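You operate a simulated robot arm through the tools that you are given. There is no shell and no other tool. Be economical: measure what you need, move in short steps, check, and stop when the job is done.

You run a simulated two-armed robot. Do the job below in one go: nothing can be reset, and whatever is moved stays where it is left.

## Task
Hold the copper link, rub its dull end bright and grease it.
Fine: hold it for both; green pad, brown brush, grease tin; put pad and brush back; leave the other link. Set down upright: brown brush. A coat counts when it lies all over at full strength: go over it till it gets no stronger. What is to be rubbed or washed off counts as gone when no trace of it is left.

It is judged by the outcome, as a careful person would: the job done as asked, and still so three seconds after it is handed in. It fails if anything else is knocked over, pushed out of place, dropped, spilled or broken.

## Robot
Two 7-joint arms with two-finger parallel grippers on one trunk, on a base that drives. Base frame: it is fixed to the floor where the robot stands at the start and does not move with it; the origin is under the middle of the robot, x ahead of it, y to its left, z up. Lengths are in cm, angles in degrees, forces in N, time in s.
The left shoulder is at the start at [7, 16.3, 129.5], the right one opposite. With the tool pointing down near the work surface each hand reaches from about 38 to 88 cm from the robot's upright axis, wherever it stands, measured 20 degrees to its own side. Places, roughly: grease tin [60, 60, 90]; green pad (6x5x4 cm) [50, 0, 90]. Payload 3.43 kg a hand.
The TCP of each hand is the grasp point between the finger pads, 3.4 cm short of the fingertips. In the tool frame z runs along the fingers and y along their closing line. Largest opening 12.8 cm; finger width 2.4, thickness 1.2; the body of the gripper, 4.8 by 13 cm, starts 9.6 cm behind the TCP.
Orientation is that of the tool frame in the base frame, as [roll, pitch, yaw] about the fixed x, y, z axes, in that order (R = Rz(yaw) Ry(pitch) Rx(roll)). With the fingers straight down and closing along the base's y, the tool's x points along the base's -x, its y along +y and its z along -z.

## Interface
- The arms move only by the tool jog_arm. It takes "left_plan", "right_plan" or both (then of equal length, played together; a hand with none holds still); each is a list of rows, each an object (a shift or turn left out is 0, a gripper value left out holds the last) with "translation": the shift along the tool's x, y, z in units of 40 mm (1.0 is 40 mm), a list of three; "angular": the turn, a rotation vector about the tool's x, y, z in units of 6 degrees (1.0 is 6 degrees), a list of three. In form: [{"translation": [x, y, z], "angular": [rx, ry, rz]}, ...]. A call has 1 to 10 rows; each row shifts and turns the commanded pose from where the row before left it, along the tool's axes as they then stand. "left_grip" and "right_grip" are, for a hand that has rows, the finger opening in cm, from 0 to 12.8, set as the call begins (left out, the last holds). A call with a number of a shift or a turn outside -1 to 1 is refused whole. A row lasts 0.2 s, in which the tool goes at most 5 cm and 8.6 degrees; a call with a longer step from one row to the next is refused whole, and so is a gripper value outside its range. Where a pose cannot be reached the arm comes as near as it can. A force on the tool above 40 N (or 10 N above the force at the start of the call, whichever is more), or a blocked arm, ends the call early, and 0.2 s more pass. The fingers move at their own pace (about 15.3 cm/s each) and stop on an object; they squeeze with about 36 N. The grip force told is the motor's: it shows also when the fingers shut on nothing. Time passes only in rows, and 0.2 s behind the last, so rows that do not move let the fingers close. The reply holds the time, the measured pose of the TCP, the force on the tool along the base axes, the opening and the grip force, in the units named above and with some noise, with the torque about the TCP (base axes, N m) and any sound that the robot's microphone picked up.
- Cameras (640 x 400 px; columns grow to the right, rows downward): "scene" is now at [13.3, 4.04, 153.5]; the picture's right is [0.42, -0.91, 0.00], its down [-0.54, -0.25, -0.81] and it looks along [0.73, 0.34, -0.59] (base axes); focal length 285 px, centre (320, 200). "left" rides on the left gripper at [7.6, 1.1, -16] in its tool frame; the picture's right is [-0.15, 0.99, 0.00], its down [-0.88, -0.13, -0.46] and it looks along [-0.45, -0.07, 0.89] (tool axes); focal length 234 px, centre (320, 200). "right" rides on the right gripper at [7.6, -1.1, -16] in its tool frame; the picture's right is [0.15, 0.99, 0.00], its down [-0.88, 0.13, -0.46] and it looks along [-0.45, 0.07, 0.89] (tool axes); focal length 234 px, centre (320, 200). There is no depth. A picture from a camera that has moved, and an enlarged one, comes with that camera's place and axes in the base frame and with its lens. The place of the scene camera against the robot may be out by one fixed shift of up to 1.8 cm in any direction.
- grab_frame(camera): a new picture of that camera. The clock stands still meanwhile.
- lift_body(by): slides the trunk up (or, below 0, down) by that many cm; the arms and the scene camera ride with it, the base frame stays. It gives what a move gives, with no picture.
- drive_base(legs): drives the robot by 1 to 6 legs, each [ahead, left, turn to the left] in cm, cm and degrees, along the robot's own axes; the way and the turn of a leg run together, so that a leg with both is an arc; at most 150 cm and 180 degrees a leg. The arms and the cameras ride along, it lands a little off, and it stops where it bumps. It gives what a move gives.
- pan_tilt(pan, tilt): turns the head with the scene camera to pan (to the left, within 86 degrees either way) and tilt (down, from -29 to 69), counted from straight ahead of the robot. It gives what a move gives.
- enlarge(camera, box): a new picture of the part [left, top, right, bottom] of that camera's present view, enlarged. The clock stands still meanwhile.
- finish_job(): hands the job in; it is judged then, once.

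Work in short steps. Places have to be worked out from the pictures, the camera data and where the tool is seen: move nearer, look again, correct. Check each grasp and each placing, and mend what went wrong. You have 120 turns and 100 pictures in all, those below and enlarged ones among them. Open the grippers and draw the arms clear of the work before you hand the job in, unless the task says otherwise; then end with one line.

The tools are called after "Emit:" by a JSON object that holds its "method" and its "body". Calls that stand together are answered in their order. jog_arm: Moves the arms, as the interface text tells. Its arguments: {"type":"object","properties":{"left_plan":{"type":"array"},"left_grip":{"type":"number"},"right_plan":{"type":"array"},"right_grip":{"type":"number"}},"required":[]} The other tools are called the same way: lift_body (by) slides the trunk up or down; drive_base (legs) drives the base; pan_tilt (pan, tilt) turns the head that bears the scene camera; grab_frame (camera) takes a picture; enlarge (camera, box) takes an enlarged picture of a part of a camera's view; finish_job () hands the job in.

At the start:

```text
time_s: 0.0
left_tcp_pos: [34.64, 39.02, 134.35]
left_tcp_rot: [179.9, -0.1, -179.9]
left_wrist_force: [0.5, 0.5, 0.6]
left_torque: [-0.01, -0.02, 0.01]
left_finger_gap: 12.79
left_grip_force: 0.1
right_tcp_pos: [44.11, 1.66, 130.49]
right_tcp_rot: [-179.9, -0.1, -179.9]
right_wrist_force: [-0.4, 0.0, 0.1]
right_torque: [0.01, 0.01, 0.04]
right_finger_gap: 12.8
right_grip_force: 0.0
trunk travel left (down, up): [-77.5, 16.5]
robot x, y, heading: [0.17, -0.08, 0.1]
head pan, tilt: [25.1, 36.2]
```

scene: 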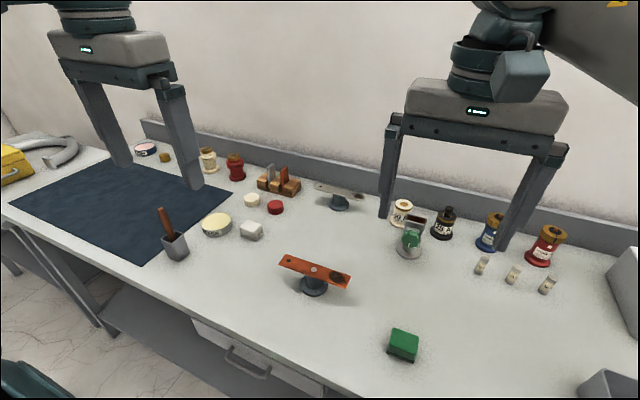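
right: 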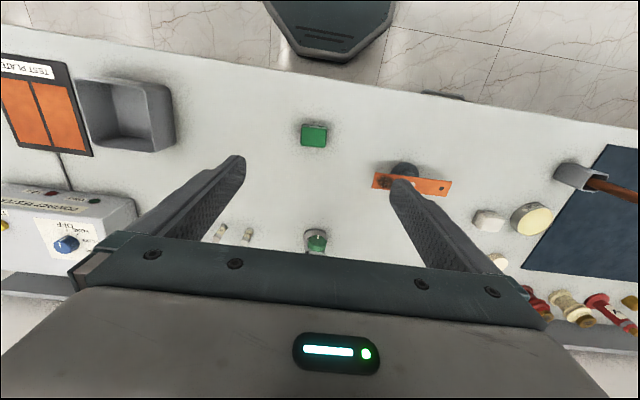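
left: 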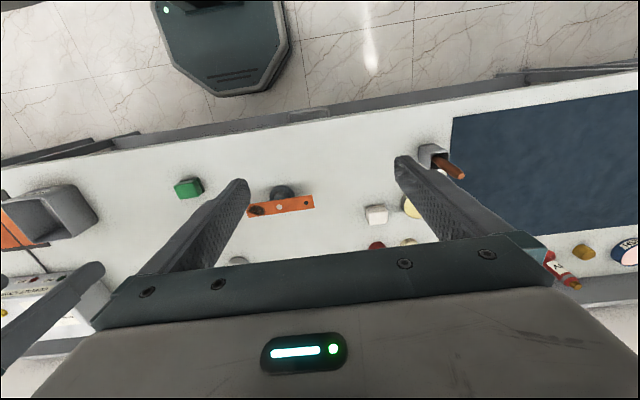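

I'll look more closely at the link, the pad and the tin/brush area before moving.

Emit:
{"method": "enlarge", "body": {"camera": "scene", "box": [140, 140, 380, 310]}}

Emit:
{"method": "enlarge", "body": {"camera": "scene", "box": [260, 230, 440, 370]}}

Emit:
{"method": "enlarge", "body": {"camera": "right", "box": [280, 100, 640, 300]}}

```text
2.35 times, centred on (260, 225) of scene
camera zoom: at [13.3, 4.04, 153.5], right [0.42, -0.91, 0.0], down [-0.54, -0.25, -0.81], along [0.73, 0.34, -0.59], focal length 671 px, centre (461, 141)
```

zoom: 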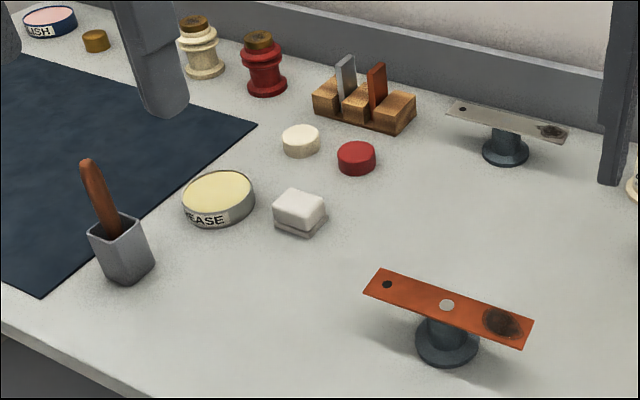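

```text
2.86 times, centred on (350, 300) of scene
camera zoom: at [13.3, 4.04, 153.5], right [0.42, -0.91, 0.0], down [-0.54, -0.25, -0.81], along [0.73, 0.34, -0.59], focal length 815 px, centre (234, -86)
```

zoom: 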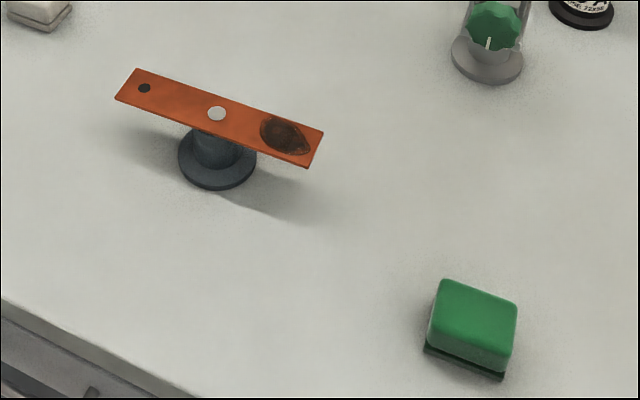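

```text
1.78 times, centred on (460, 200) of right
camera zoom: at [36.52, 0.46, 146.37], right [-0.15, 0.99, 0.0], down [0.88, 0.13, 0.46], along [0.45, 0.07, -0.89], focal length 416 px, centre (71, 200)
```

zoom: 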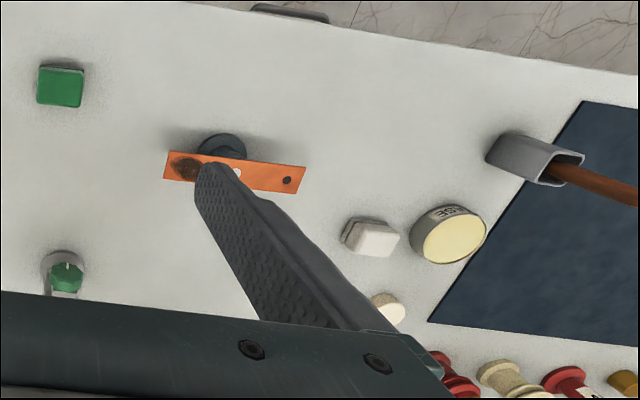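

The link lies along y near x≈55, y≈16–35, with its dull end on the right. The right hand must reach pad, link, tin and brush, so I drive the base about 35 cm left, with the arms high.

Emit:
{"method": "drive_base", "body": {"legs": [[0, 35, 0]]}}

Emit:
{"method": "pan_tilt", "body": {"pan": -5, "tilt": 50}}

Emit:
{"method": "grab_frame", "body": {"camera": "scene"}}

Emit:
{"method": "grab_frame", "body": {"camera": "right"}}

Emit:
{"method": "grab_frame", "body": {"camera": "left"}}

```text
time_s: 2.3
left_tcp_pos: [34.67, 73.8, 134.5]
left_tcp_rot: [179.9, 0.1, 180.0]
left_wrist_force: [-0.6, -0.5, -0.9]
left_torque: [0.03, -0.01, 0.04]
left_finger_gap: 12.8
left_grip_force: 0.0
right_tcp_pos: [44.05, 36.56, 130.62]
right_tcp_rot: [179.8, 0.0, 179.9]
right_wrist_force: [-0.3, -0.7, -0.1]
right_torque: [0.01, -0.01, 0.0]
right_finger_gap: 12.81
right_grip_force: 0.1
trunk travel left (down, up): [-77.5, 16.5]
robot x, y, heading: [-0.02, 35.42, -0.3]
head pan, tilt: [25.1, 36.2]
```

```text
time_s: 3.2
left_tcp_pos: [34.8, 73.92, 134.38]
left_tcp_rot: [-180.0, -0.1, 179.9]
left_wrist_force: [-0.6, -0.7, -0.9]
left_torque: [0.04, -0.03, 0.0]
left_finger_gap: 12.79
left_grip_force: 0.2
right_tcp_pos: [44.04, 36.57, 130.53]
right_tcp_rot: [-180.0, 0.0, 179.8]
right_wrist_force: [-1.1, 0.5, 0.0]
right_torque: [0.02, 0.0, -0.02]
right_finger_gap: 12.8
right_grip_force: 0.1
trunk travel left (down, up): [-77.5, 16.5]
robot x, y, heading: [-0.18, 34.98, 0.0]
head pan, tilt: [-5.0, 50.0]
```

```text
93 pictures are left
camera scene: at [13.08, 34.69, 151.51], right [-0.09, -1.0, 0.0], down [-0.76, 0.07, -0.64], along [0.64, -0.06, -0.77], focal length 285 px, centre (320, 200)
```

scene: 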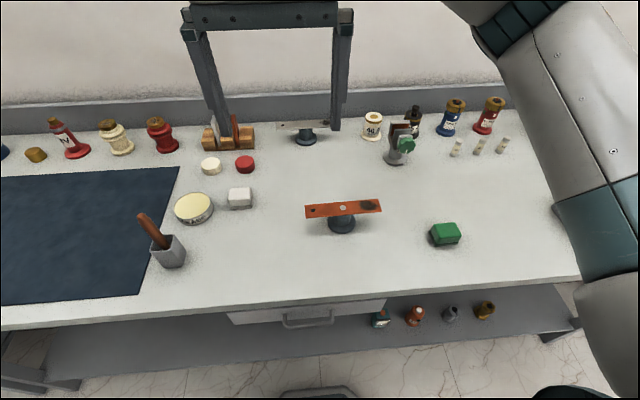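

```text
92 pictures are left
camera right: at [36.56, 35.42, 146.37], right [-0.14, 0.99, 0.0], down [0.88, 0.13, 0.46], along [0.45, 0.07, -0.89], focal length 234 px, centre (320, 200)
```

right: 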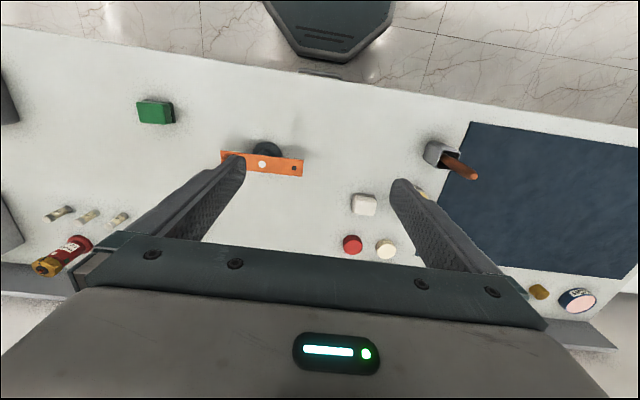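

```text
91 pictures are left
camera left: at [27.21, 75.07, 150.21], right [0.15, 0.99, 0.0], down [0.88, -0.13, 0.46], along [0.45, -0.07, -0.89], focal length 234 px, centre (320, 200)
```

left: 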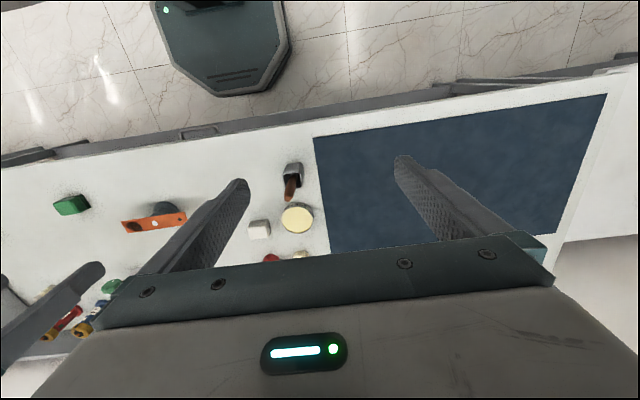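

Right camera puts the pad near (48, 1). I move the right hand above it with a margin, to look from nearer.

Emit:
{"method": "jog_arm", "body": {"right_plan": [{"translation": [0, -0.95, 0.5]}, {"translation": [0, -0.95, 0.5]}, {"translation": [0, -0.95, 0.5]}, {"translation": [0, -0.95, 0.5]}, {"translation": [0, -0.95, 0.5]}, {"translation": [0, -0.95, 0.5]}, {"translation": [0, -0.95, 0.5]}, {"translation": [0, -0.95, 0.5]}, {"translation": [0, -0.95, 0.5]}]}}

Emit:
{"method": "grab_frame", "body": {"camera": "right"}}

```text
time_s: 5.2
left_tcp_pos: [34.61, 73.72, 134.47]
left_tcp_rot: [179.9, 0.1, 179.8]
left_wrist_force: [0.0, 0.1, 0.3]
left_torque: [0.0, 0.0, -0.01]
left_finger_gap: 12.81
left_grip_force: 0.0
right_tcp_pos: [43.82, 2.23, 112.49]
right_tcp_rot: [179.9, 0.1, -180.0]
right_wrist_force: [0.6, -1.0, 0.1]
right_torque: [0.01, -0.03, -0.02]
right_finger_gap: 12.79
right_grip_force: 0.0
trunk travel left (down, up): [-77.5, 16.5]
robot x, y, heading: [0.26, 34.89, 0.2]
head pan, tilt: [-5.0, 50.0]
```

```text
90 pictures are left
camera right: at [36.24, 0.93, 128.23], right [-0.15, 0.99, 0.0], down [0.88, 0.13, 0.46], along [0.45, 0.07, -0.89], focal length 234 px, centre (320, 200)
```

right: 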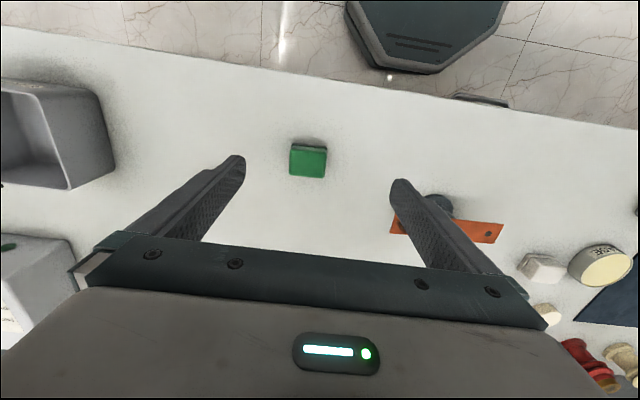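

Pad's centre is near (47.6, 0.9) and aligned with the axes. I come down over it to z≈101 and check.

Emit:
{"method": "jog_arm", "body": {"right_plan": [{"translation": [-0.25, -0.08, 0.7]}, {"translation": [-0.25, -0.08, 0.7]}, {"translation": [-0.25, -0.08, 0.7]}, {"translation": [-0.2, -0.08, 0.75]}, {"translation": [0, 0, 0]}]}}

Emit:
{"method": "grab_frame", "body": {"camera": "right"}}

Emit:
{"method": "grab_frame", "body": {"camera": "scene"}}

```text
time_s: 6.4
left_tcp_pos: [34.73, 73.89, 134.43]
left_tcp_rot: [-179.9, 0.0, 179.9]
left_wrist_force: [0.6, 0.2, -0.6]
left_torque: [0.03, -0.04, 0.04]
left_finger_gap: 12.77
left_grip_force: 0.0
right_tcp_pos: [47.6, 1.12, 101.15]
right_tcp_rot: [-180.0, 0.0, 179.9]
right_wrist_force: [0.3, 0.1, 1.5]
right_torque: [0.0, -0.04, -0.03]
right_finger_gap: 12.78
right_grip_force: 0.1
trunk travel left (down, up): [-77.5, 16.5]
robot x, y, heading: [-0.23, 35.12, 0.1]
head pan, tilt: [-5.0, 50.0]
```

```text
89 pictures are left
camera right: at [40.1, -0.05, 116.96], right [-0.14, 0.99, 0.0], down [0.88, 0.13, 0.46], along [0.45, 0.07, -0.89], focal length 234 px, centre (320, 200)
```

right: 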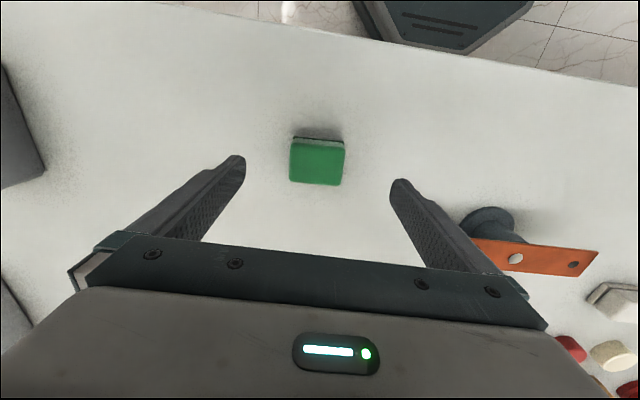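

```text
88 pictures are left
camera scene: at [13.04, 34.69, 151.51], right [-0.09, -1.0, 0.0], down [-0.76, 0.07, -0.64], along [0.64, -0.06, -0.77], focal length 285 px, centre (320, 200)
```

scene: 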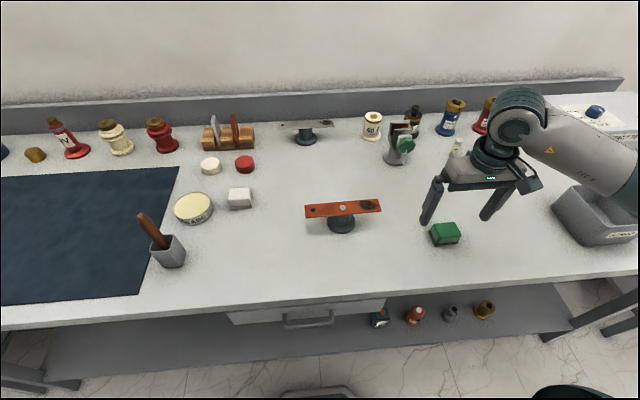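

The pad is centred at about (47.6, 0.8). I go down to z≈95 and close.

Emit:
{"method": "jog_arm", "body": {"right_plan": [{"translation": [0, -0.04, 0.55]}, {"translation": [0, -0.04, 0.55]}, {"translation": [0, 0, 0.43]}, {"translation": [0, 0, 0]}]}}

Emit:
{"method": "jog_arm", "body": {"right_plan": [{}, {}, {}, {}], "right_grip": 4.5}}

Emit:
{"method": "grab_frame", "body": {"camera": "right"}}

```text
time_s: 7.4
left_tcp_pos: [34.76, 73.88, 134.39]
left_tcp_rot: [180.0, 0.0, -180.0]
left_wrist_force: [0.0, -0.2, -0.7]
left_torque: [0.01, -0.02, 0.04]
left_finger_gap: 12.81
left_grip_force: 0.0
right_tcp_pos: [47.65, 0.73, 95.05]
right_tcp_rot: [-180.0, 0.0, 179.9]
right_wrist_force: [-0.7, 0.0, 0.1]
right_torque: [-0.02, -0.02, -0.02]
right_finger_gap: 12.8
right_grip_force: 0.0
trunk travel left (down, up): [-77.5, 16.5]
robot x, y, heading: [0.17, 35.41, -0.2]
head pan, tilt: [-5.0, 50.0]
```

```text
time_s: 8.4
left_tcp_pos: [34.79, 73.96, 134.39]
left_tcp_rot: [-179.9, -0.1, 179.9]
left_wrist_force: [0.2, 0.6, 0.7]
left_torque: [-0.01, -0.01, 0.01]
left_finger_gap: 12.8
left_grip_force: 0.1
right_tcp_pos: [47.7, 0.88, 95.01]
right_tcp_rot: [180.0, 0.0, 179.9]
right_wrist_force: [0.5, 0.2, -0.2]
right_torque: [-0.01, 0.0, -0.02]
right_finger_gap: 5.77
right_grip_force: 36.1
trunk travel left (down, up): [-77.5, 16.5]
robot x, y, heading: [-0.05, 35.11, -0.1]
head pan, tilt: [-5.0, 50.0]
```

```text
87 pictures are left
camera right: at [40.16, -0.39, 110.84], right [-0.14, 0.99, 0.0], down [0.88, 0.13, 0.46], along [0.45, 0.07, -0.89], focal length 234 px, centre (320, 200)
```

right: 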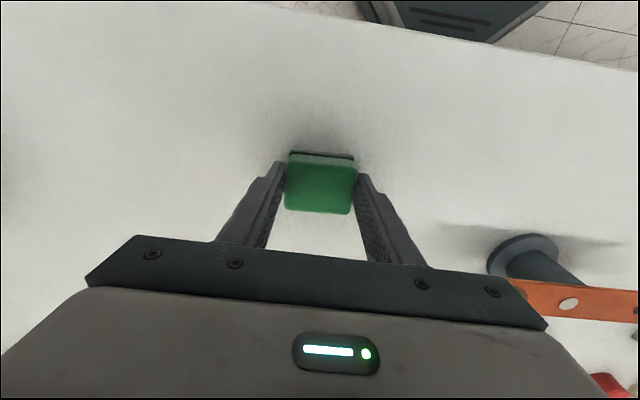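

The pad is held (gap 5.8, 36 N). I lift it, and in the same call bring the left hand towards the link's bright end.

Emit:
{"method": "jog_arm", "body": {"right_plan": [{"translation": [0, 0, -0.5]}, {"translation": [0, 0, -0.8]}, {"translation": [0, 0, -0.9]}, {"translation": [0, 0, -0.9]}, {"translation": [0, 0, -0.9]}, {}, {}, {}, {}], "left_plan": [{"translation": [-0.44, -0.98, 0.34]}, {"translation": [-0.44, -0.98, 0.34]}, {"translation": [-0.44, -0.98, 0.34]}, {"translation": [-0.44, -0.98, 0.34]}, {"translation": [-0.44, -0.98, 0.34]}, {"translation": [-0.44, -0.98, 0.34]}, {"translation": [-0.44, -0.98, 0.34]}, {"translation": [-0.44, -0.98, 0.34]}, {"translation": [-0.44, -0.98, 0.34]}]}}

Emit:
{"method": "jog_arm", "body": {"left_plan": [{"angular": [0, 0, 1]}, {"angular": [0, 0, 1]}, {"angular": [0, 0, 1]}, {"angular": [0, 0, 1]}, {"angular": [0, 0, 1]}, {"angular": [0, 0, 1]}, {"angular": [0, 0, 1]}, {"angular": [0, 0, 1]}]}}

Emit:
{"method": "jog_arm", "body": {"left_plan": [{"angular": [0, 0, 1]}, {"angular": [0, 0, 1]}, {"angular": [0, 0, 1]}, {"angular": [0, 0, 1]}, {"angular": [0, 0, 1]}, {"angular": [0, 0, 1]}, {"angular": [0, 0, 1]}]}}

Emit:
{"method": "grab_frame", "body": {"camera": "left"}}

Emit:
{"method": "grab_frame", "body": {"camera": "scene"}}

Emit:
{"method": "grab_frame", "body": {"camera": "right"}}

```text
time_s: 10.4
left_tcp_pos: [47.53, 46.65, 122.53]
left_tcp_rot: [-180.0, 0.1, 179.9]
left_wrist_force: [-1.6, 0.3, 0.8]
left_torque: [0.0, -0.04, -0.01]
left_finger_gap: 12.8
left_grip_force: 0.0
left hand out of reach, approached as far as the arm can: row 8, 9
right_tcp_pos: [47.46, 0.74, 111.04]
right_tcp_rot: [180.0, 0.0, 179.9]
right_wrist_force: [0.1, 0.1, -0.1]
right_torque: [0.01, -0.01, 0.01]
right_finger_gap: 5.71
right_grip_force: 36.4
trunk travel left (down, up): [-77.5, 16.5]
robot x, y, heading: [0.15, 34.74, 0.2]
head pan, tilt: [-5.0, 50.0]
```

```text
time_s: 12.2
left_tcp_pos: [47.59, 46.39, 122.63]
left_tcp_rot: [-179.9, 0.2, 131.8]
left_wrist_force: [-0.4, 0.1, -0.7]
left_torque: [0.02, 0.03, 0.0]
left_finger_gap: 12.81
left_grip_force: 0.1
right_tcp_pos: [47.59, 0.65, 110.99]
right_tcp_rot: [180.0, 0.0, 179.8]
right_wrist_force: [-0.3, 0.4, -1.3]
right_torque: [0.0, -0.01, 0.04]
right_finger_gap: 5.7
right_grip_force: 36.2
trunk travel left (down, up): [-77.5, 16.5]
robot x, y, heading: [-0.19, 35.16, -0.2]
head pan, tilt: [-5.0, 50.0]
```

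```text
time_s: 13.8
left_tcp_pos: [40.84, 45.96, 122.56]
left_tcp_rot: [179.4, -0.2, 91.2]
left_wrist_force: [0.6, 0.3, -0.2]
left_torque: [-0.01, -0.02, 0.0]
left_finger_gap: 12.8
left_grip_force: 0.0
left hand out of reach, approached as far as the arm can: row 6, 7
right_tcp_pos: [47.52, 0.79, 111.03]
right_tcp_rot: [-179.9, 0.0, 179.8]
right_wrist_force: [0.2, -0.7, 0.0]
right_torque: [0.0, 0.01, -0.03]
right_finger_gap: 5.68
right_grip_force: 36.0
trunk travel left (down, up): [-77.5, 16.5]
robot x, y, heading: [-0.31, 35.19, 0.1]
head pan, tilt: [-5.0, 50.0]
```

```text
86 pictures are left
camera left: at [41.74, 53.58, 138.36], right [0.99, -0.13, 0.01], down [-0.12, -0.88, 0.45], along [-0.05, -0.45, -0.89], focal length 234 px, centre (320, 200)
```

left: 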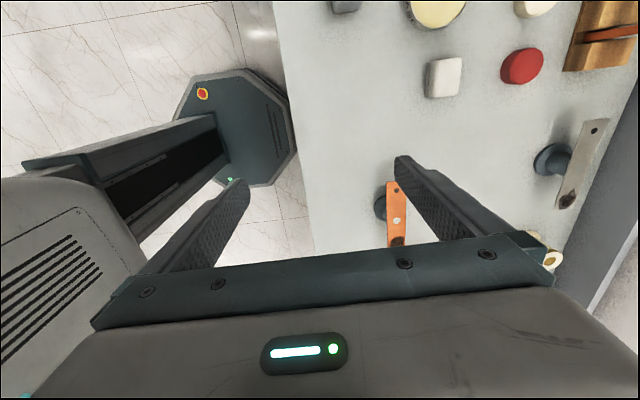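

```text
85 pictures are left
camera scene: at [13.0, 34.68, 151.51], right [-0.09, -1.0, 0.0], down [-0.76, 0.07, -0.64], along [0.64, -0.06, -0.77], focal length 285 px, centre (320, 200)
```

scene: 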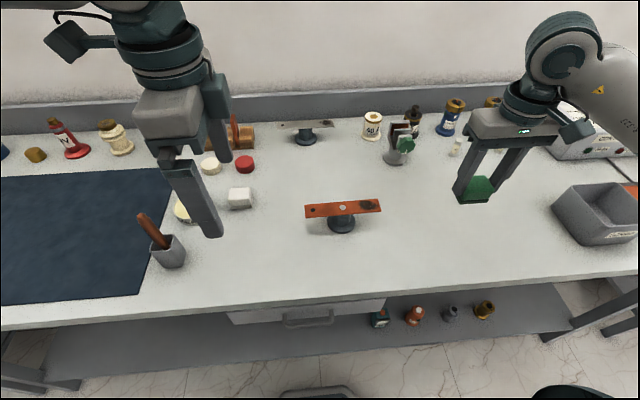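

```text
84 pictures are left
camera right: at [39.98, -0.47, 126.92], right [-0.14, 0.99, 0.0], down [0.88, 0.13, 0.46], along [0.45, 0.07, -0.89], focal length 234 px, centre (320, 200)
```

right: 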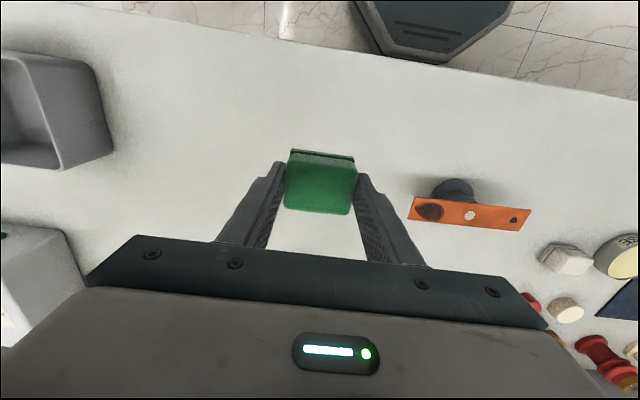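

The left hand is at its inner limit here, so the base should stand further right for rubbing. I shift the right hand inward over the free table, then drive right by 18 cm.

Emit:
{"method": "jog_arm", "body": {"right_plan": [{"translation": [0, 0.95, 0]}, {"translation": [0, 0.95, 0]}, {"translation": [0, 0.95, 0]}, {"translation": [0, 0.5, 0]}]}}

Emit:
{"method": "drive_base", "body": {"legs": [[0, -18, 0]]}}

Emit:
{"method": "grab_frame", "body": {"camera": "left"}}

Emit:
{"method": "grab_frame", "body": {"camera": "right"}}

```text
time_s: 14.8
left_tcp_pos: [41.05, 46.17, 122.35]
left_tcp_rot: [179.4, -0.2, 91.2]
left_wrist_force: [-0.8, 0.5, 0.4]
left_torque: [-0.02, -0.02, -0.01]
left_finger_gap: 12.78
left_grip_force: 0.1
right_tcp_pos: [47.85, 14.36, 111.06]
right_tcp_rot: [-180.0, 0.0, 179.7]
right_wrist_force: [-0.6, 0.1, -0.8]
right_torque: [-0.02, -0.04, 0.03]
right_finger_gap: 5.71
right_grip_force: 36.1
trunk travel left (down, up): [-77.5, 16.5]
robot x, y, heading: [0.0, 34.7, -0.2]
head pan, tilt: [-5.0, 50.0]
```

```text
time_s: 16.3
left_tcp_pos: [40.94, 28.59, 122.35]
left_tcp_rot: [179.4, -0.1, 91.2]
left_wrist_force: [-0.1, 0.1, 0.2]
left_torque: [-0.04, 0.02, -0.02]
left_finger_gap: 12.77
left_grip_force: 0.1
right_tcp_pos: [47.58, -3.22, 111.13]
right_tcp_rot: [-179.8, -0.1, 179.9]
right_wrist_force: [-1.1, 0.2, -0.7]
right_torque: [0.0, 0.06, 0.02]
right_finger_gap: 5.71
right_grip_force: 36.0
trunk travel left (down, up): [-77.5, 16.5]
robot x, y, heading: [-0.07, 17.43, 0.0]
head pan, tilt: [-5.0, 50.0]
```

```text
83 pictures are left
camera left: at [41.79, 36.11, 138.3], right [0.99, -0.12, 0.01], down [-0.12, -0.88, 0.45], along [-0.05, -0.45, -0.89], focal length 234 px, centre (320, 200)
```

left: 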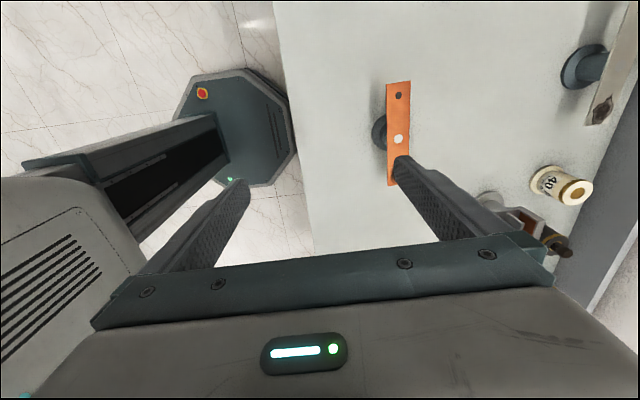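

```text
82 pictures are left
camera right: at [40.24, -4.36, 127.04], right [-0.15, 0.99, 0.0], down [0.88, 0.13, 0.46], along [0.45, 0.07, -0.89], focal length 234 px, centre (320, 200)
```

right: 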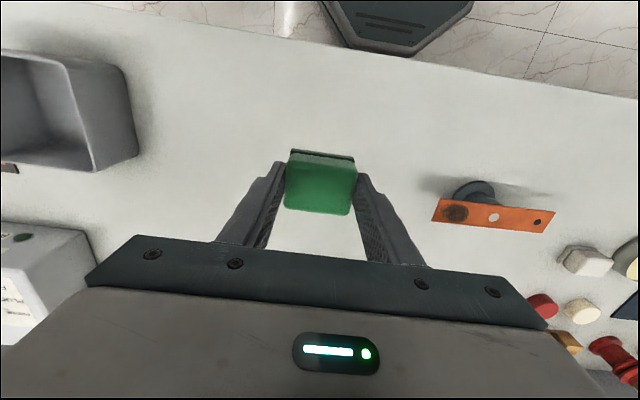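

Triangulating from both wrist cameras puts the link's centre hole at about (54.8, 25.1, 95.8), with the left end at y≈34.3 and about 4 cm wide. I move the left hand over (55, 31.5) at a safe height, turning the last degree out.

Emit:
{"method": "jog_arm", "body": {"left_plan": [{"translation": [0.1, 0.8, 0.3], "angular": [0, 0, 0.2]}, {"translation": [0.2, 0.8, 0.5]}, {"translation": [0.2, 0.8, 0.5]}, {"translation": [0.2, 0.8, 0.5]}, {}]}}

Emit:
{"method": "grab_frame", "body": {"camera": "left"}}

```text
time_s: 17.5
left_tcp_pos: [41.93, 28.78, 115.17]
left_tcp_rot: [178.7, -0.3, 91.0]
left_wrist_force: [0.5, -0.2, 1.0]
left_torque: [-0.01, -0.03, 0.03]
left_finger_gap: 12.78
left_grip_force: 0.1
left hand out of reach, approached as far as the arm can: row 1, 2, 3, 4
right_tcp_pos: [47.8, -3.42, 111.17]
right_tcp_rot: [180.0, 0.0, 179.8]
right_wrist_force: [-1.4, 0.1, -0.2]
right_torque: [-0.03, 0.02, 0.02]
right_finger_gap: 5.68
right_grip_force: 35.9
trunk travel left (down, up): [-77.5, 16.5]
robot x, y, heading: [0.08, 17.44, -0.2]
head pan, tilt: [-5.0, 50.0]
```

```text
81 pictures are left
camera left: at [42.46, 36.29, 131.05], right [0.99, -0.13, 0.02], down [-0.12, -0.89, 0.45], along [-0.04, -0.45, -0.89], focal length 234 px, centre (320, 200)
```

left: 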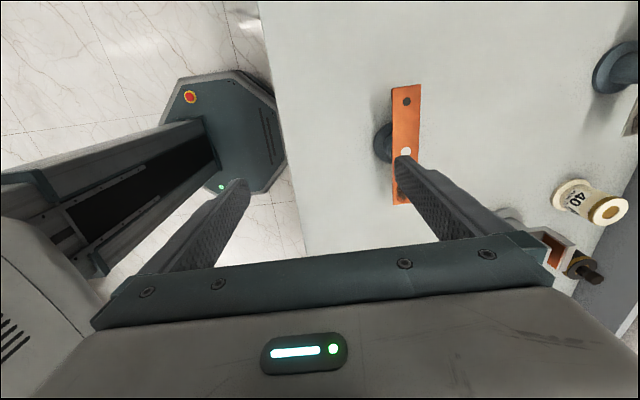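

The left wrist is at a joint limit in this orientation. I draw the hand out to the left, then turn it the other way round (camera side towards −y).

Emit:
{"method": "jog_arm", "body": {"left_plan": [{"translation": [0.9, 0, -0.4]}, {"translation": [0.9, 0, -0.4]}, {"angular": [0, 0, -1]}, {"angular": [0, 0, -1]}, {"angular": [0, 0, -1]}, {"angular": [0, 0, -1]}, {"angular": [0, 0, -1]}, {"angular": [0, 0, -1]}, {"angular": [0, 0, -1]}, {"angular": [0, 0, -1]}]}}

Emit:
{"method": "jog_arm", "body": {"left_plan": [{"angular": [0, 0, -1]}, {"angular": [0, 0, -1]}, {"angular": [0, 0, -1]}, {"angular": [0, 0, -1]}, {"angular": [0, 0, -1]}, {"angular": [0, 0, -1]}, {"angular": [0, 0, -1]}, {"angular": [0, 0, -1]}, {"angular": [0, 0, -1]}, {"angular": [0, 0, -1]}]}}

Emit:
{"method": "jog_arm", "body": {"left_plan": [{"angular": [0, 0, -1]}, {"angular": [0, 0, -1]}, {"angular": [0, 0, -1]}, {"angular": [0, 0, -1]}, {"angular": [0, 0, -1]}, {"angular": [0, 0, -1]}, {"angular": [0, 0, -1]}, {"angular": [0, 0, -1]}, {"angular": [0, 0, -1]}, {"angular": [0, 0, -1]}]}}

Emit:
{"method": "grab_frame", "body": {"camera": "scene"}}

```text
time_s: 19.7
left_tcp_pos: [37.81, 33.24, 117.66]
left_tcp_rot: [179.4, 0.3, 138.2]
left_wrist_force: [-0.5, 0.5, -0.3]
left_torque: [0.0, -0.01, 0.03]
left_finger_gap: 12.77
left_grip_force: 0.1
left hand out of reach, approached as far as the arm can: row 1, 2
right_tcp_pos: [47.8, -3.29, 111.09]
right_tcp_rot: [-179.9, 0.0, 179.9]
right_wrist_force: [-0.9, 0.1, 0.0]
right_torque: [0.02, -0.03, 0.04]
right_finger_gap: 5.69
right_grip_force: 35.9
trunk travel left (down, up): [-77.5, 16.5]
robot x, y, heading: [0.21, 17.42, 0.3]
head pan, tilt: [-5.0, 50.0]
```

```text
time_s: 21.9
left_tcp_pos: [37.85, 33.2, 117.7]
left_tcp_rot: [-180.0, 0.6, -161.7]
left_wrist_force: [0.6, -1.1, 0.6]
left_torque: [0.02, -0.04, -0.02]
left_finger_gap: 12.78
left_grip_force: 0.0
right_tcp_pos: [47.74, -3.27, 111.18]
right_tcp_rot: [180.0, 0.0, 179.9]
right_wrist_force: [0.9, 0.1, 0.1]
right_torque: [-0.02, 0.01, 0.03]
right_finger_gap: 5.69
right_grip_force: 36.0
trunk travel left (down, up): [-77.5, 16.5]
robot x, y, heading: [0.4, 17.54, -0.1]
head pan, tilt: [-5.0, 50.0]
```

```text
time_s: 24.1
left_tcp_pos: [37.9, 33.26, 117.65]
left_tcp_rot: [-179.4, 0.3, -101.9]
left_wrist_force: [0.8, -0.2, -0.5]
left_torque: [-0.01, 0.0, 0.01]
left_finger_gap: 12.83
left_grip_force: 0.2
right_tcp_pos: [47.69, -3.29, 111.2]
right_tcp_rot: [180.0, 0.1, 179.9]
right_wrist_force: [0.2, 0.3, -0.2]
right_torque: [0.0, 0.01, 0.01]
right_finger_gap: 5.68
right_grip_force: 35.8
trunk travel left (down, up): [-77.5, 16.5]
robot x, y, heading: [-0.09, 17.2, 0.0]
head pan, tilt: [-5.0, 50.0]
```

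```text
80 pictures are left
camera scene: at [13.05, 16.97, 151.51], right [-0.09, -1.0, 0.0], down [-0.76, 0.07, -0.64], along [0.64, -0.06, -0.77], focal length 285 px, centre (320, 200)
```

scene: 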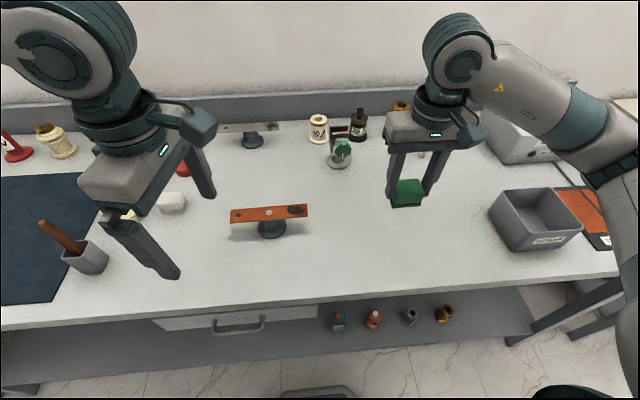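

Turning that way works. I finish the turn to −90°, then tilt the hand 30° so its body leans left, away from the right hand.

Emit:
{"method": "jog_arm", "body": {"left_plan": [{"angular": [0, 0, -1]}, {"angular": [0, 0, -0.98]}, {"angular": [0, 1, 0]}, {"angular": [0, 1, 0]}, {"angular": [0, 1, 0]}, {"angular": [0, 1, 0]}, {"angular": [0, 1, 0]}]}}

Emit:
{"method": "grab_frame", "body": {"camera": "left"}}

```text
time_s: 25.7
left_tcp_pos: [37.91, 33.43, 117.58]
left_tcp_rot: [-179.2, -30.1, -90.5]
left_wrist_force: [0.8, 1.4, 0.2]
left_torque: [-0.04, 0.02, 0.0]
left_finger_gap: 12.79
left_grip_force: 0.1
right_tcp_pos: [47.8, -3.18, 111.16]
right_tcp_rot: [-180.0, 0.0, 179.9]
right_wrist_force: [-1.0, 0.2, -0.7]
right_torque: [0.0, 0.02, 0.01]
right_finger_gap: 5.7
right_grip_force: 36.1
trunk travel left (down, up): [-77.5, 16.5]
robot x, y, heading: [-0.1, 17.41, -0.3]
head pan, tilt: [-5.0, 50.0]
```

```text
79 pictures are left
camera left: at [36.6, 34.85, 135.09], right [-0.99, 0.13, -0.09], down [0.13, 0.99, -0.04], along [0.08, -0.05, -1.0], focal length 234 px, centre (320, 200)
```

left: 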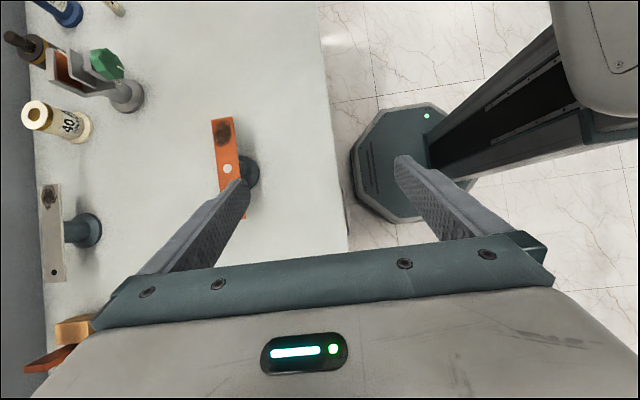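

The left camera now looks straight down. I move over the link's bright end at about z=109.

Emit:
{"method": "jog_arm", "body": {"left_plan": [{"translation": [-0.14, -0.85, 0.38]}, {"translation": [-0.14, -0.85, 0.38]}, {"translation": [-0.14, -0.85, 0.38]}, {"translation": [-0.14, -0.85, 0.38]}, {"translation": [-0.14, -0.85, 0.38]}, {}]}}

Emit:
{"method": "grab_frame", "body": {"camera": "left"}}

```text
time_s: 27.1
left_tcp_pos: [55.23, 31.77, 109.91]
left_tcp_rot: [-179.2, -29.9, -90.5]
left_wrist_force: [-0.1, -0.1, -0.6]
left_torque: [-0.07, -0.05, 0.04]
left_finger_gap: 12.84
left_grip_force: 0.0
right_tcp_pos: [47.7, -3.35, 111.11]
right_tcp_rot: [179.9, 0.1, 179.9]
right_wrist_force: [0.6, 0.5, -1.2]
right_torque: [-0.01, -0.04, 0.01]
right_finger_gap: 5.7
right_grip_force: 36.5
trunk travel left (down, up): [-77.5, 16.5]
robot x, y, heading: [0.05, 17.28, -0.1]
head pan, tilt: [-5.0, 50.0]
```

```text
78 pictures are left
camera left: at [53.88, 33.14, 127.48], right [-0.99, 0.13, -0.08], down [0.13, 0.99, -0.04], along [0.08, -0.05, -1.0], focal length 234 px, centre (320, 200)
```

left: 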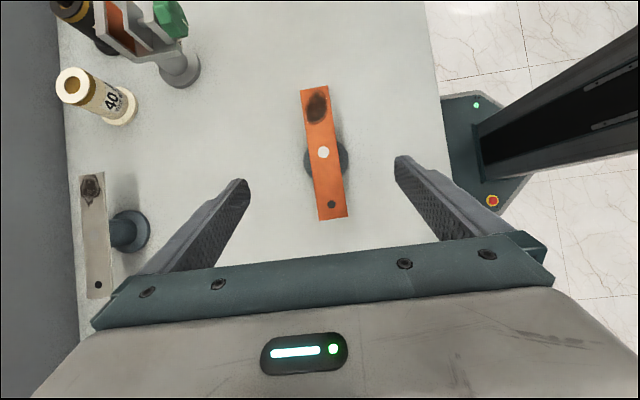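

The link runs along x≈54.95 from y=16.2 to 34.2. I lower the left hand to z≈97 at y≈32.5, fingers open either side.

Emit:
{"method": "jog_arm", "body": {"left_plan": [{"translation": [-0.44, 0.02, 0.676]}, {"translation": [-0.44, 0.02, 0.676]}, {"translation": [-0.44, 0.02, 0.676]}, {"translation": [-0.44, 0.01, 0.676]}, {}]}}

Emit:
{"method": "grab_frame", "body": {"camera": "left"}}

Emit:
{"method": "grab_frame", "body": {"camera": "scene"}}

```text
time_s: 28.3
left_tcp_pos: [54.77, 32.55, 97.13]
left_tcp_rot: [-179.1, -29.7, -90.5]
left_wrist_force: [-0.2, -0.6, 0.2]
left_torque: [-0.01, -0.03, -0.01]
left_finger_gap: 12.8
left_grip_force: 0.1
right_tcp_pos: [47.71, -3.36, 111.18]
right_tcp_rot: [180.0, 0.0, 179.9]
right_wrist_force: [-0.3, -0.3, -0.3]
right_torque: [-0.02, -0.01, 0.04]
right_finger_gap: 5.71
right_grip_force: 36.4
trunk travel left (down, up): [-77.5, 16.5]
robot x, y, heading: [0.06, 17.58, -0.1]
head pan, tilt: [-5.0, 50.0]
```

```text
77 pictures are left
camera left: at [53.46, 33.96, 114.55], right [-0.99, 0.13, -0.08], down [0.13, 0.99, -0.04], along [0.08, -0.05, -1.0], focal length 234 px, centre (320, 200)
```

left: 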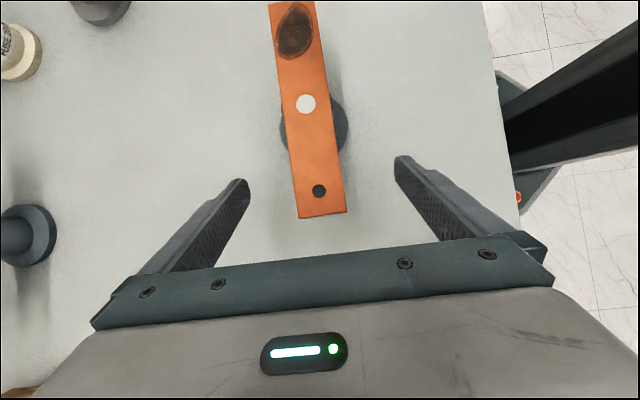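

```text
76 pictures are left
camera scene: at [12.97, 16.96, 151.51], right [-0.09, -1.0, 0.0], down [-0.76, 0.07, -0.64], along [0.64, -0.06, -0.77], focal length 285 px, centre (320, 200)
```

scene: 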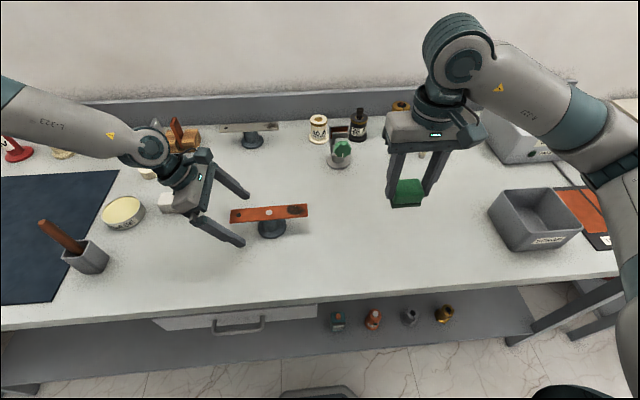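

Everything agrees: the link's axis is at x≈54.95. I nudge 2 mm forward and close the left hand on the link.

Emit:
{"method": "jog_arm", "body": {"left_plan": [{"translation": [0, -0.04, 0]}, {}], "left_grip": 5.0}}

Emit:
{"method": "jog_arm", "body": {"left_plan": [{}, {}, {}], "left_grip": 3.0}}

Emit:
{"method": "grab_frame", "body": {"camera": "left"}}

```text
time_s: 28.9
left_tcp_pos: [54.92, 32.52, 97.05]
left_tcp_rot: [-179.3, -29.7, -90.4]
left_wrist_force: [0.1, 0.5, 0.2]
left_torque: [-0.01, -0.02, 0.0]
left_finger_gap: 5.02
left_grip_force: 0.1
right_tcp_pos: [47.76, -3.31, 111.18]
right_tcp_rot: [-179.9, 0.0, 179.9]
right_wrist_force: [-0.1, -0.9, -1.3]
right_torque: [-0.01, 0.02, -0.03]
right_finger_gap: 5.65
right_grip_force: 35.9
trunk travel left (down, up): [-77.5, 16.5]
robot x, y, heading: [-0.03, 17.22, 0.0]
head pan, tilt: [-5.0, 50.0]
```

```text
time_s: 29.7
left_tcp_pos: [54.86, 32.52, 97.02]
left_tcp_rot: [-179.3, -29.8, -90.4]
left_wrist_force: [-0.5, 0.3, 0.5]
left_torque: [0.14, 0.02, 0.05]
left_finger_gap: 3.96
left_grip_force: 35.8
right_tcp_pos: [47.73, -3.33, 111.02]
right_tcp_rot: [-180.0, 0.1, 180.0]
right_wrist_force: [0.2, 0.0, 0.0]
right_torque: [-0.01, -0.01, -0.01]
right_finger_gap: 5.68
right_grip_force: 36.5
trunk travel left (down, up): [-77.5, 16.5]
robot x, y, heading: [-0.01, 17.22, -0.2]
head pan, tilt: [-5.0, 50.0]
```

```text
75 pictures are left
camera left: at [53.71, 33.98, 114.53], right [-0.99, 0.13, -0.08], down [0.13, 0.99, -0.04], along [0.08, -0.05, -1.0], focal length 234 px, centre (320, 200)
```

left: 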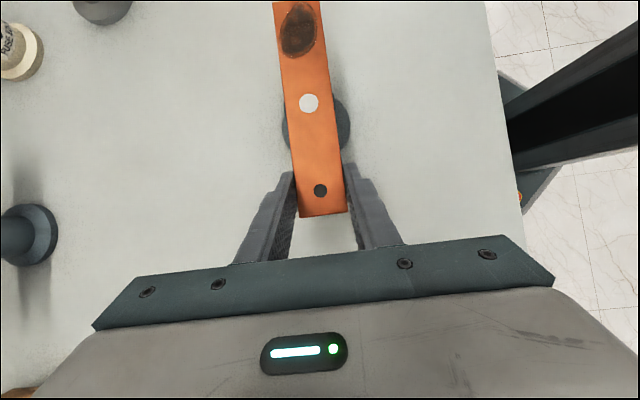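

The link is held (gap 3.96, 36 N) and hasn't moved. Now I bring the pad over the dull end, 3 cm above.

Emit:
{"method": "jog_arm", "body": {"right_plan": [{"translation": [-0.3, 0.92, 0.2]}, {"translation": [-0.3, 0.92, 0.2]}, {"translation": [-0.3, 0.92, 0.3]}, {"translation": [-0.3, 0.92, 0.3]}, {"translation": [-0.3, 0.92, 0.3]}, {"translation": [-0.3, 0.92, 0.4]}, {}]}}

Emit:
{"method": "grab_frame", "body": {"camera": "left"}}

Emit:
{"method": "grab_frame", "body": {"camera": "right"}}

```text
time_s: 31.3
left_tcp_pos: [55.03, 32.52, 97.04]
left_tcp_rot: [-179.3, -29.8, -90.3]
left_wrist_force: [1.0, 1.6, 1.5]
left_torque: [-0.15, 0.01, -0.01]
left_finger_gap: 3.96
left_grip_force: 35.7
right_tcp_pos: [55.09, 18.76, 104.47]
right_tcp_rot: [179.9, -0.1, 179.9]
right_wrist_force: [0.2, 0.0, -1.0]
right_torque: [0.03, -0.02, 0.01]
right_finger_gap: 5.69
right_grip_force: 36.1
trunk travel left (down, up): [-77.5, 16.5]
robot x, y, heading: [-0.2, 16.81, -0.3]
head pan, tilt: [-5.0, 50.0]
```

```text
74 pictures are left
camera left: at [53.7, 33.92, 114.54], right [-0.99, 0.13, -0.08], down [0.13, 0.99, -0.04], along [0.08, -0.05, -1.0], focal length 234 px, centre (320, 200)
```

left: 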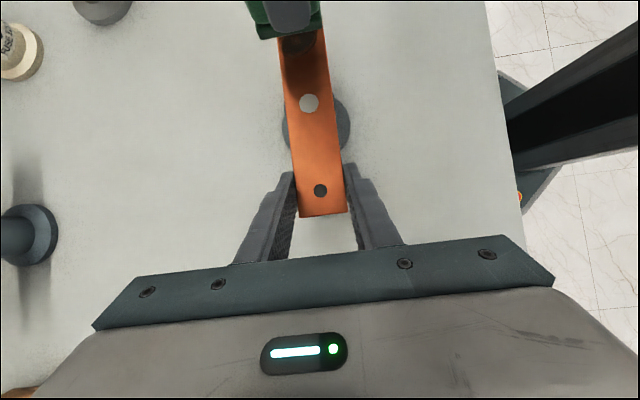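

```text
73 pictures are left
camera right: at [47.46, 17.65, 120.2], right [-0.15, 0.99, 0.0], down [0.88, 0.13, 0.46], along [0.45, 0.07, -0.89], focal length 234 px, centre (320, 200)
```

right: 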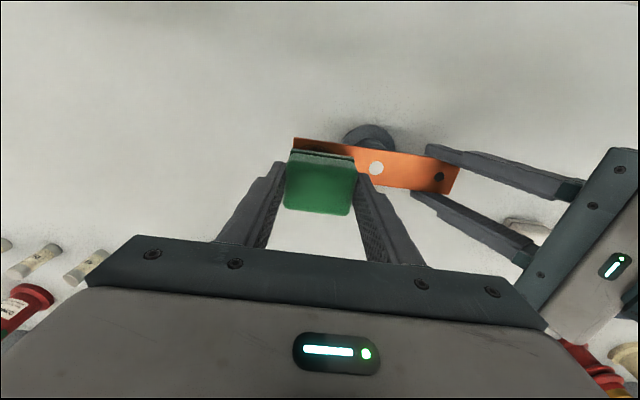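

I lower the pad until it touches, in small steps.

Emit:
{"method": "jog_arm", "body": {"right_plan": [{"translation": [0, 0, 0.3]}, {"translation": [0, 0, 0.3]}, {"translation": [0, 0, 0.15]}, {"translation": [0, 0, 0.08]}, {"translation": [0, 0, 0.05]}, {"translation": [0, 0, 0.03]}]}}

```text
time_s: 32.7
left_tcp_pos: [54.95, 32.67, 97.09]
left_tcp_rot: [-179.2, -29.9, -90.3]
left_wrist_force: [5.6, -2.8, -2.5]
left_torque: [1.08, -0.01, 0.67]
left_finger_gap: 3.98
left_grip_force: 35.8
right_tcp_pos: [55.15, 18.79, 100.88]
right_tcp_rot: [179.8, 0.2, 179.9]
right_wrist_force: [-3.0, -0.9, 24.7]
right_torque: [0.02, 0.19, 0.12]
right_finger_gap: 5.69
right_grip_force: 35.5
trunk travel left (down, up): [-77.5, 16.5]
robot x, y, heading: [0.17, 17.24, -0.2]
head pan, tilt: [-5.0, 50.0]
```

Contact at TCP z≈100.9 with 25 N. I ease off a little and rub back and forth along the link.

Emit:
{"method": "jog_arm", "body": {"right_plan": [{"translation": [0, 0.3, -0.01]}, {"translation": [0, -0.6, 0]}, {"translation": [0, 0.6, 0]}, {"translation": [0, -0.6, 0]}, {"translation": [0, 0.6, 0]}, {"translation": [0, -0.6, 0]}, {"translation": [0, 0.6, 0]}, {"translation": [0, -0.6, 0]}, {"translation": [0, 0.6, 0]}, {"translation": [0, -0.3, 0]}]}}

```text
time_s: 34.9
left_tcp_pos: [54.76, 32.54, 97.27]
left_tcp_rot: [-179.1, -29.8, -90.6]
left_wrist_force: [4.5, -6.4, 3.4]
left_torque: [0.21, -0.07, 0.27]
left_finger_gap: 3.97
left_grip_force: 36.0
right_tcp_pos: [54.73, 18.87, 100.83]
right_tcp_rot: [179.8, 0.1, -179.9]
right_wrist_force: [2.1, 9.4, 23.8]
right_torque: [0.65, -0.14, 0.01]
right_finger_gap: 5.67
right_grip_force: 36.2
trunk travel left (down, up): [-77.5, 16.5]
robot x, y, heading: [0.31, 17.61, -0.2]
head pan, tilt: [-5.0, 50.0]
```

The strokes run well. I add sideways strokes and then lift to inspect.

Emit:
{"method": "jog_arm", "body": {"right_plan": [{"translation": [0.2, 0.3, 0]}, {"translation": [-0.4, -0.6, 0]}, {"translation": [0.4, 0, 0]}, {"translation": [-0.4, 0.6, 0]}, {"translation": [0.4, -0.6, 0]}, {"translation": [-0.4, 0, 0]}, {"translation": [0.4, 0.6, 0]}, {"translation": [-0.4, -0.6, 0]}, {"translation": [0.2, 0.3, 0]}]}}

Emit:
{"method": "jog_arm", "body": {"right_plan": [{"translation": [0, 0, -0.5]}, {"translation": [0, -0.4, -0.6]}, {"translation": [0.2, -0.9, 0]}, {"translation": [0.2, -0.9, 0]}]}}

Emit:
{"method": "enlarge", "body": {"camera": "left", "box": [220, 0, 420, 125]}}

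Emit:
{"method": "enlarge", "body": {"camera": "scene", "box": [220, 180, 340, 255]}}

```text
time_s: 36.9
left_tcp_pos: [55.02, 32.71, 97.23]
left_tcp_rot: [-179.4, -29.9, -90.5]
left_wrist_force: [-0.6, -2.7, 4.3]
left_torque: [-0.26, -0.05, -0.01]
left_finger_gap: 4.0
left_grip_force: 35.6
right_tcp_pos: [55.02, 18.83, 100.83]
right_tcp_rot: [-179.9, 0.0, 179.9]
right_wrist_force: [0.0, 0.0, -0.6]
right_torque: [0.0, 0.01, -0.02]
right_finger_gap: 5.68
right_grip_force: 35.7
trunk travel left (down, up): [-77.5, 16.5]
robot x, y, heading: [0.08, 17.23, -0.1]
head pan, tilt: [-5.0, 50.0]
```

```text
time_s: 37.9
left_tcp_pos: [54.96, 32.55, 97.04]
left_tcp_rot: [-179.3, -29.6, -90.4]
left_wrist_force: [-0.4, 0.3, 2.4]
left_torque: [-0.25, -0.03, -0.01]
left_finger_gap: 3.94
left_grip_force: 36.0
right_tcp_pos: [53.43, 10.0, 105.46]
right_tcp_rot: [179.9, 0.0, 180.0]
right_wrist_force: [0.7, 0.2, 0.0]
right_torque: [0.02, 0.02, -0.02]
right_finger_gap: 5.68
right_grip_force: 36.1
trunk travel left (down, up): [-77.5, 16.5]
robot x, y, heading: [0.2, 17.57, -0.3]
head pan, tilt: [-5.0, 50.0]
```

```text
3.20 times, centred on (320, 62) of left
camera zoom: at [53.65, 33.9, 114.54], right [-0.99, 0.13, -0.08], down [0.13, 0.99, -0.04], along [0.08, -0.05, -1.0], focal length 749 px, centre (320, 640)
```

zoom: 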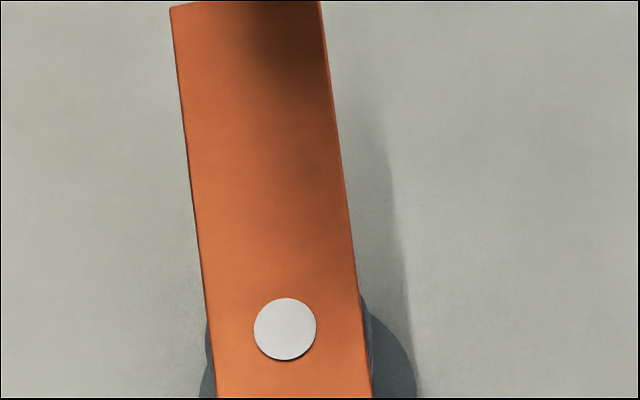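

```text
5.33 times, centred on (280, 218) of scene
camera zoom: at [12.99, 16.84, 151.51], right [-0.09, -1.0, 0.0], down [-0.76, 0.07, -0.64], along [0.64, -0.06, -0.77], focal length 1521 px, centre (533, 107)
```

zoom: 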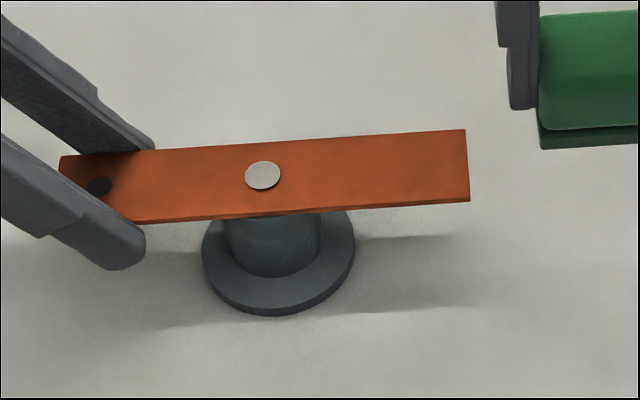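

The scene view shows clean copper; the dark band in the left view may be the hand's shadow. I move the pad further off to check.

Emit:
{"method": "jog_arm", "body": {"right_plan": [{"translation": [0.5, -0.8, -0.3]}, {"translation": [0.5, -0.8, -0.3]}, {"translation": [0.5, -0.8, -0.3]}]}}

Emit:
{"method": "enlarge", "body": {"camera": "left", "box": [220, 0, 420, 125]}}

Emit:
{"method": "enlarge", "body": {"camera": "scene", "box": [220, 180, 340, 255]}}

```text
time_s: 38.7
left_tcp_pos: [54.86, 32.5, 97.05]
left_tcp_rot: [-179.3, -29.7, -90.4]
left_wrist_force: [-0.3, 1.3, -0.6]
left_torque: [-0.13, 0.01, 0.05]
left_finger_gap: 3.96
left_grip_force: 35.9
right_tcp_pos: [47.34, 0.49, 108.57]
right_tcp_rot: [179.9, 0.1, -180.0]
right_wrist_force: [-0.2, 0.0, -0.1]
right_torque: [0.01, -0.02, -0.03]
right_finger_gap: 5.68
right_grip_force: 36.2
trunk travel left (down, up): [-77.5, 16.5]
robot x, y, heading: [0.18, 17.34, -0.1]
head pan, tilt: [-5.0, 50.0]
```

```text
3.20 times, centred on (320, 62) of left
camera zoom: at [53.63, 33.88, 114.54], right [-0.99, 0.13, -0.08], down [0.13, 0.99, -0.04], along [0.08, -0.05, -1.0], focal length 749 px, centre (320, 640)
```

zoom: 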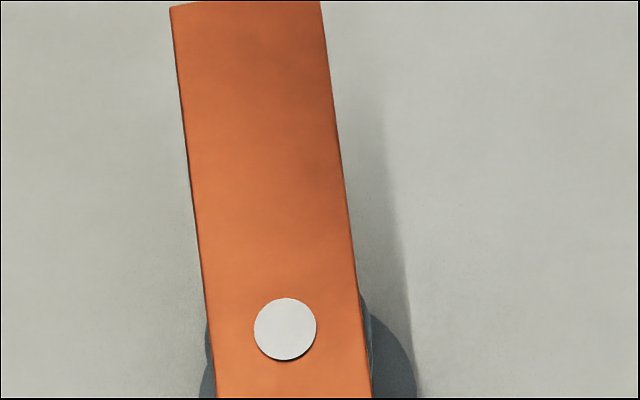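

```text
5.33 times, centred on (280, 218) of scene
camera zoom: at [12.96, 16.82, 151.51], right [-0.09, -1.0, 0.0], down [-0.76, 0.07, -0.64], along [0.64, -0.06, -0.77], focal length 1521 px, centre (533, 107)
```

zoom: 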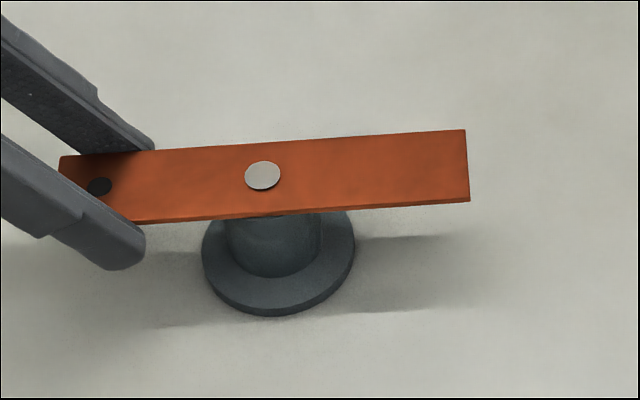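

It looks bright, with no visible trace. Because no trace may remain, I do one more rub while the left hand still holds.

Emit:
{"method": "jog_arm", "body": {"right_plan": [{"translation": [-0.6, 0.93, 0]}, {"translation": [-0.6, 0.93, 0]}, {"translation": [-0.6, 0.93, 0.2]}, {"translation": [-0.1, 0.93, 0.4]}, {"translation": [0, 0.85, 0.5]}, {"translation": [0, 0, 0.5]}, {"translation": [0, 0, 0.25]}, {"translation": [0, 0, 0.06]}, {"translation": [0, 0, 0.04]}]}}

Emit:
{"method": "jog_arm", "body": {"right_plan": [{"translation": [0.2, 0.3, 0]}, {"translation": [-0.4, -0.7, 0]}, {"translation": [0.2, 0.7, 0]}, {"translation": [0.2, -0.7, 0]}, {"translation": [-0.4, 0.7, 0]}, {"translation": [0.2, -0.7, 0]}, {"translation": [0.2, 0.7, 0]}, {"translation": [-0.4, -0.7, 0]}, {"translation": [0.2, 0.4, 0]}]}}

```text
time_s: 40.7
left_tcp_pos: [54.85, 32.46, 97.12]
left_tcp_rot: [-179.2, -29.8, -90.3]
left_wrist_force: [-1.0, -0.3, 0.9]
left_torque: [0.03, 0.0, 0.07]
left_finger_gap: 3.97
left_grip_force: 36.0
right_tcp_pos: [55.0, 18.51, 100.88]
right_tcp_rot: [179.9, 0.0, 179.9]
right_wrist_force: [-1.2, -0.7, -0.8]
right_torque: [0.01, -0.01, -0.02]
right_finger_gap: 5.68
right_grip_force: 36.4
trunk travel left (down, up): [-77.5, 16.5]
robot x, y, heading: [-0.06, 17.36, -0.2]
head pan, tilt: [-5.0, 50.0]
```

```text
time_s: 42.7
left_tcp_pos: [54.96, 32.62, 97.03]
left_tcp_rot: [-179.2, -30.0, -90.4]
left_wrist_force: [-1.6, -1.6, 4.6]
left_torque: [-0.41, 0.05, -0.05]
left_finger_gap: 3.96
left_grip_force: 36.3
right_tcp_pos: [54.97, 18.72, 100.96]
right_tcp_rot: [-179.9, 0.0, 179.9]
right_wrist_force: [-0.9, 0.2, -0.1]
right_torque: [-0.03, -0.01, 0.03]
right_finger_gap: 5.7
right_grip_force: 35.9
trunk travel left (down, up): [-77.5, 16.5]
robot x, y, heading: [-0.22, 17.65, -0.3]
head pan, tilt: [-5.0, 50.0]
```

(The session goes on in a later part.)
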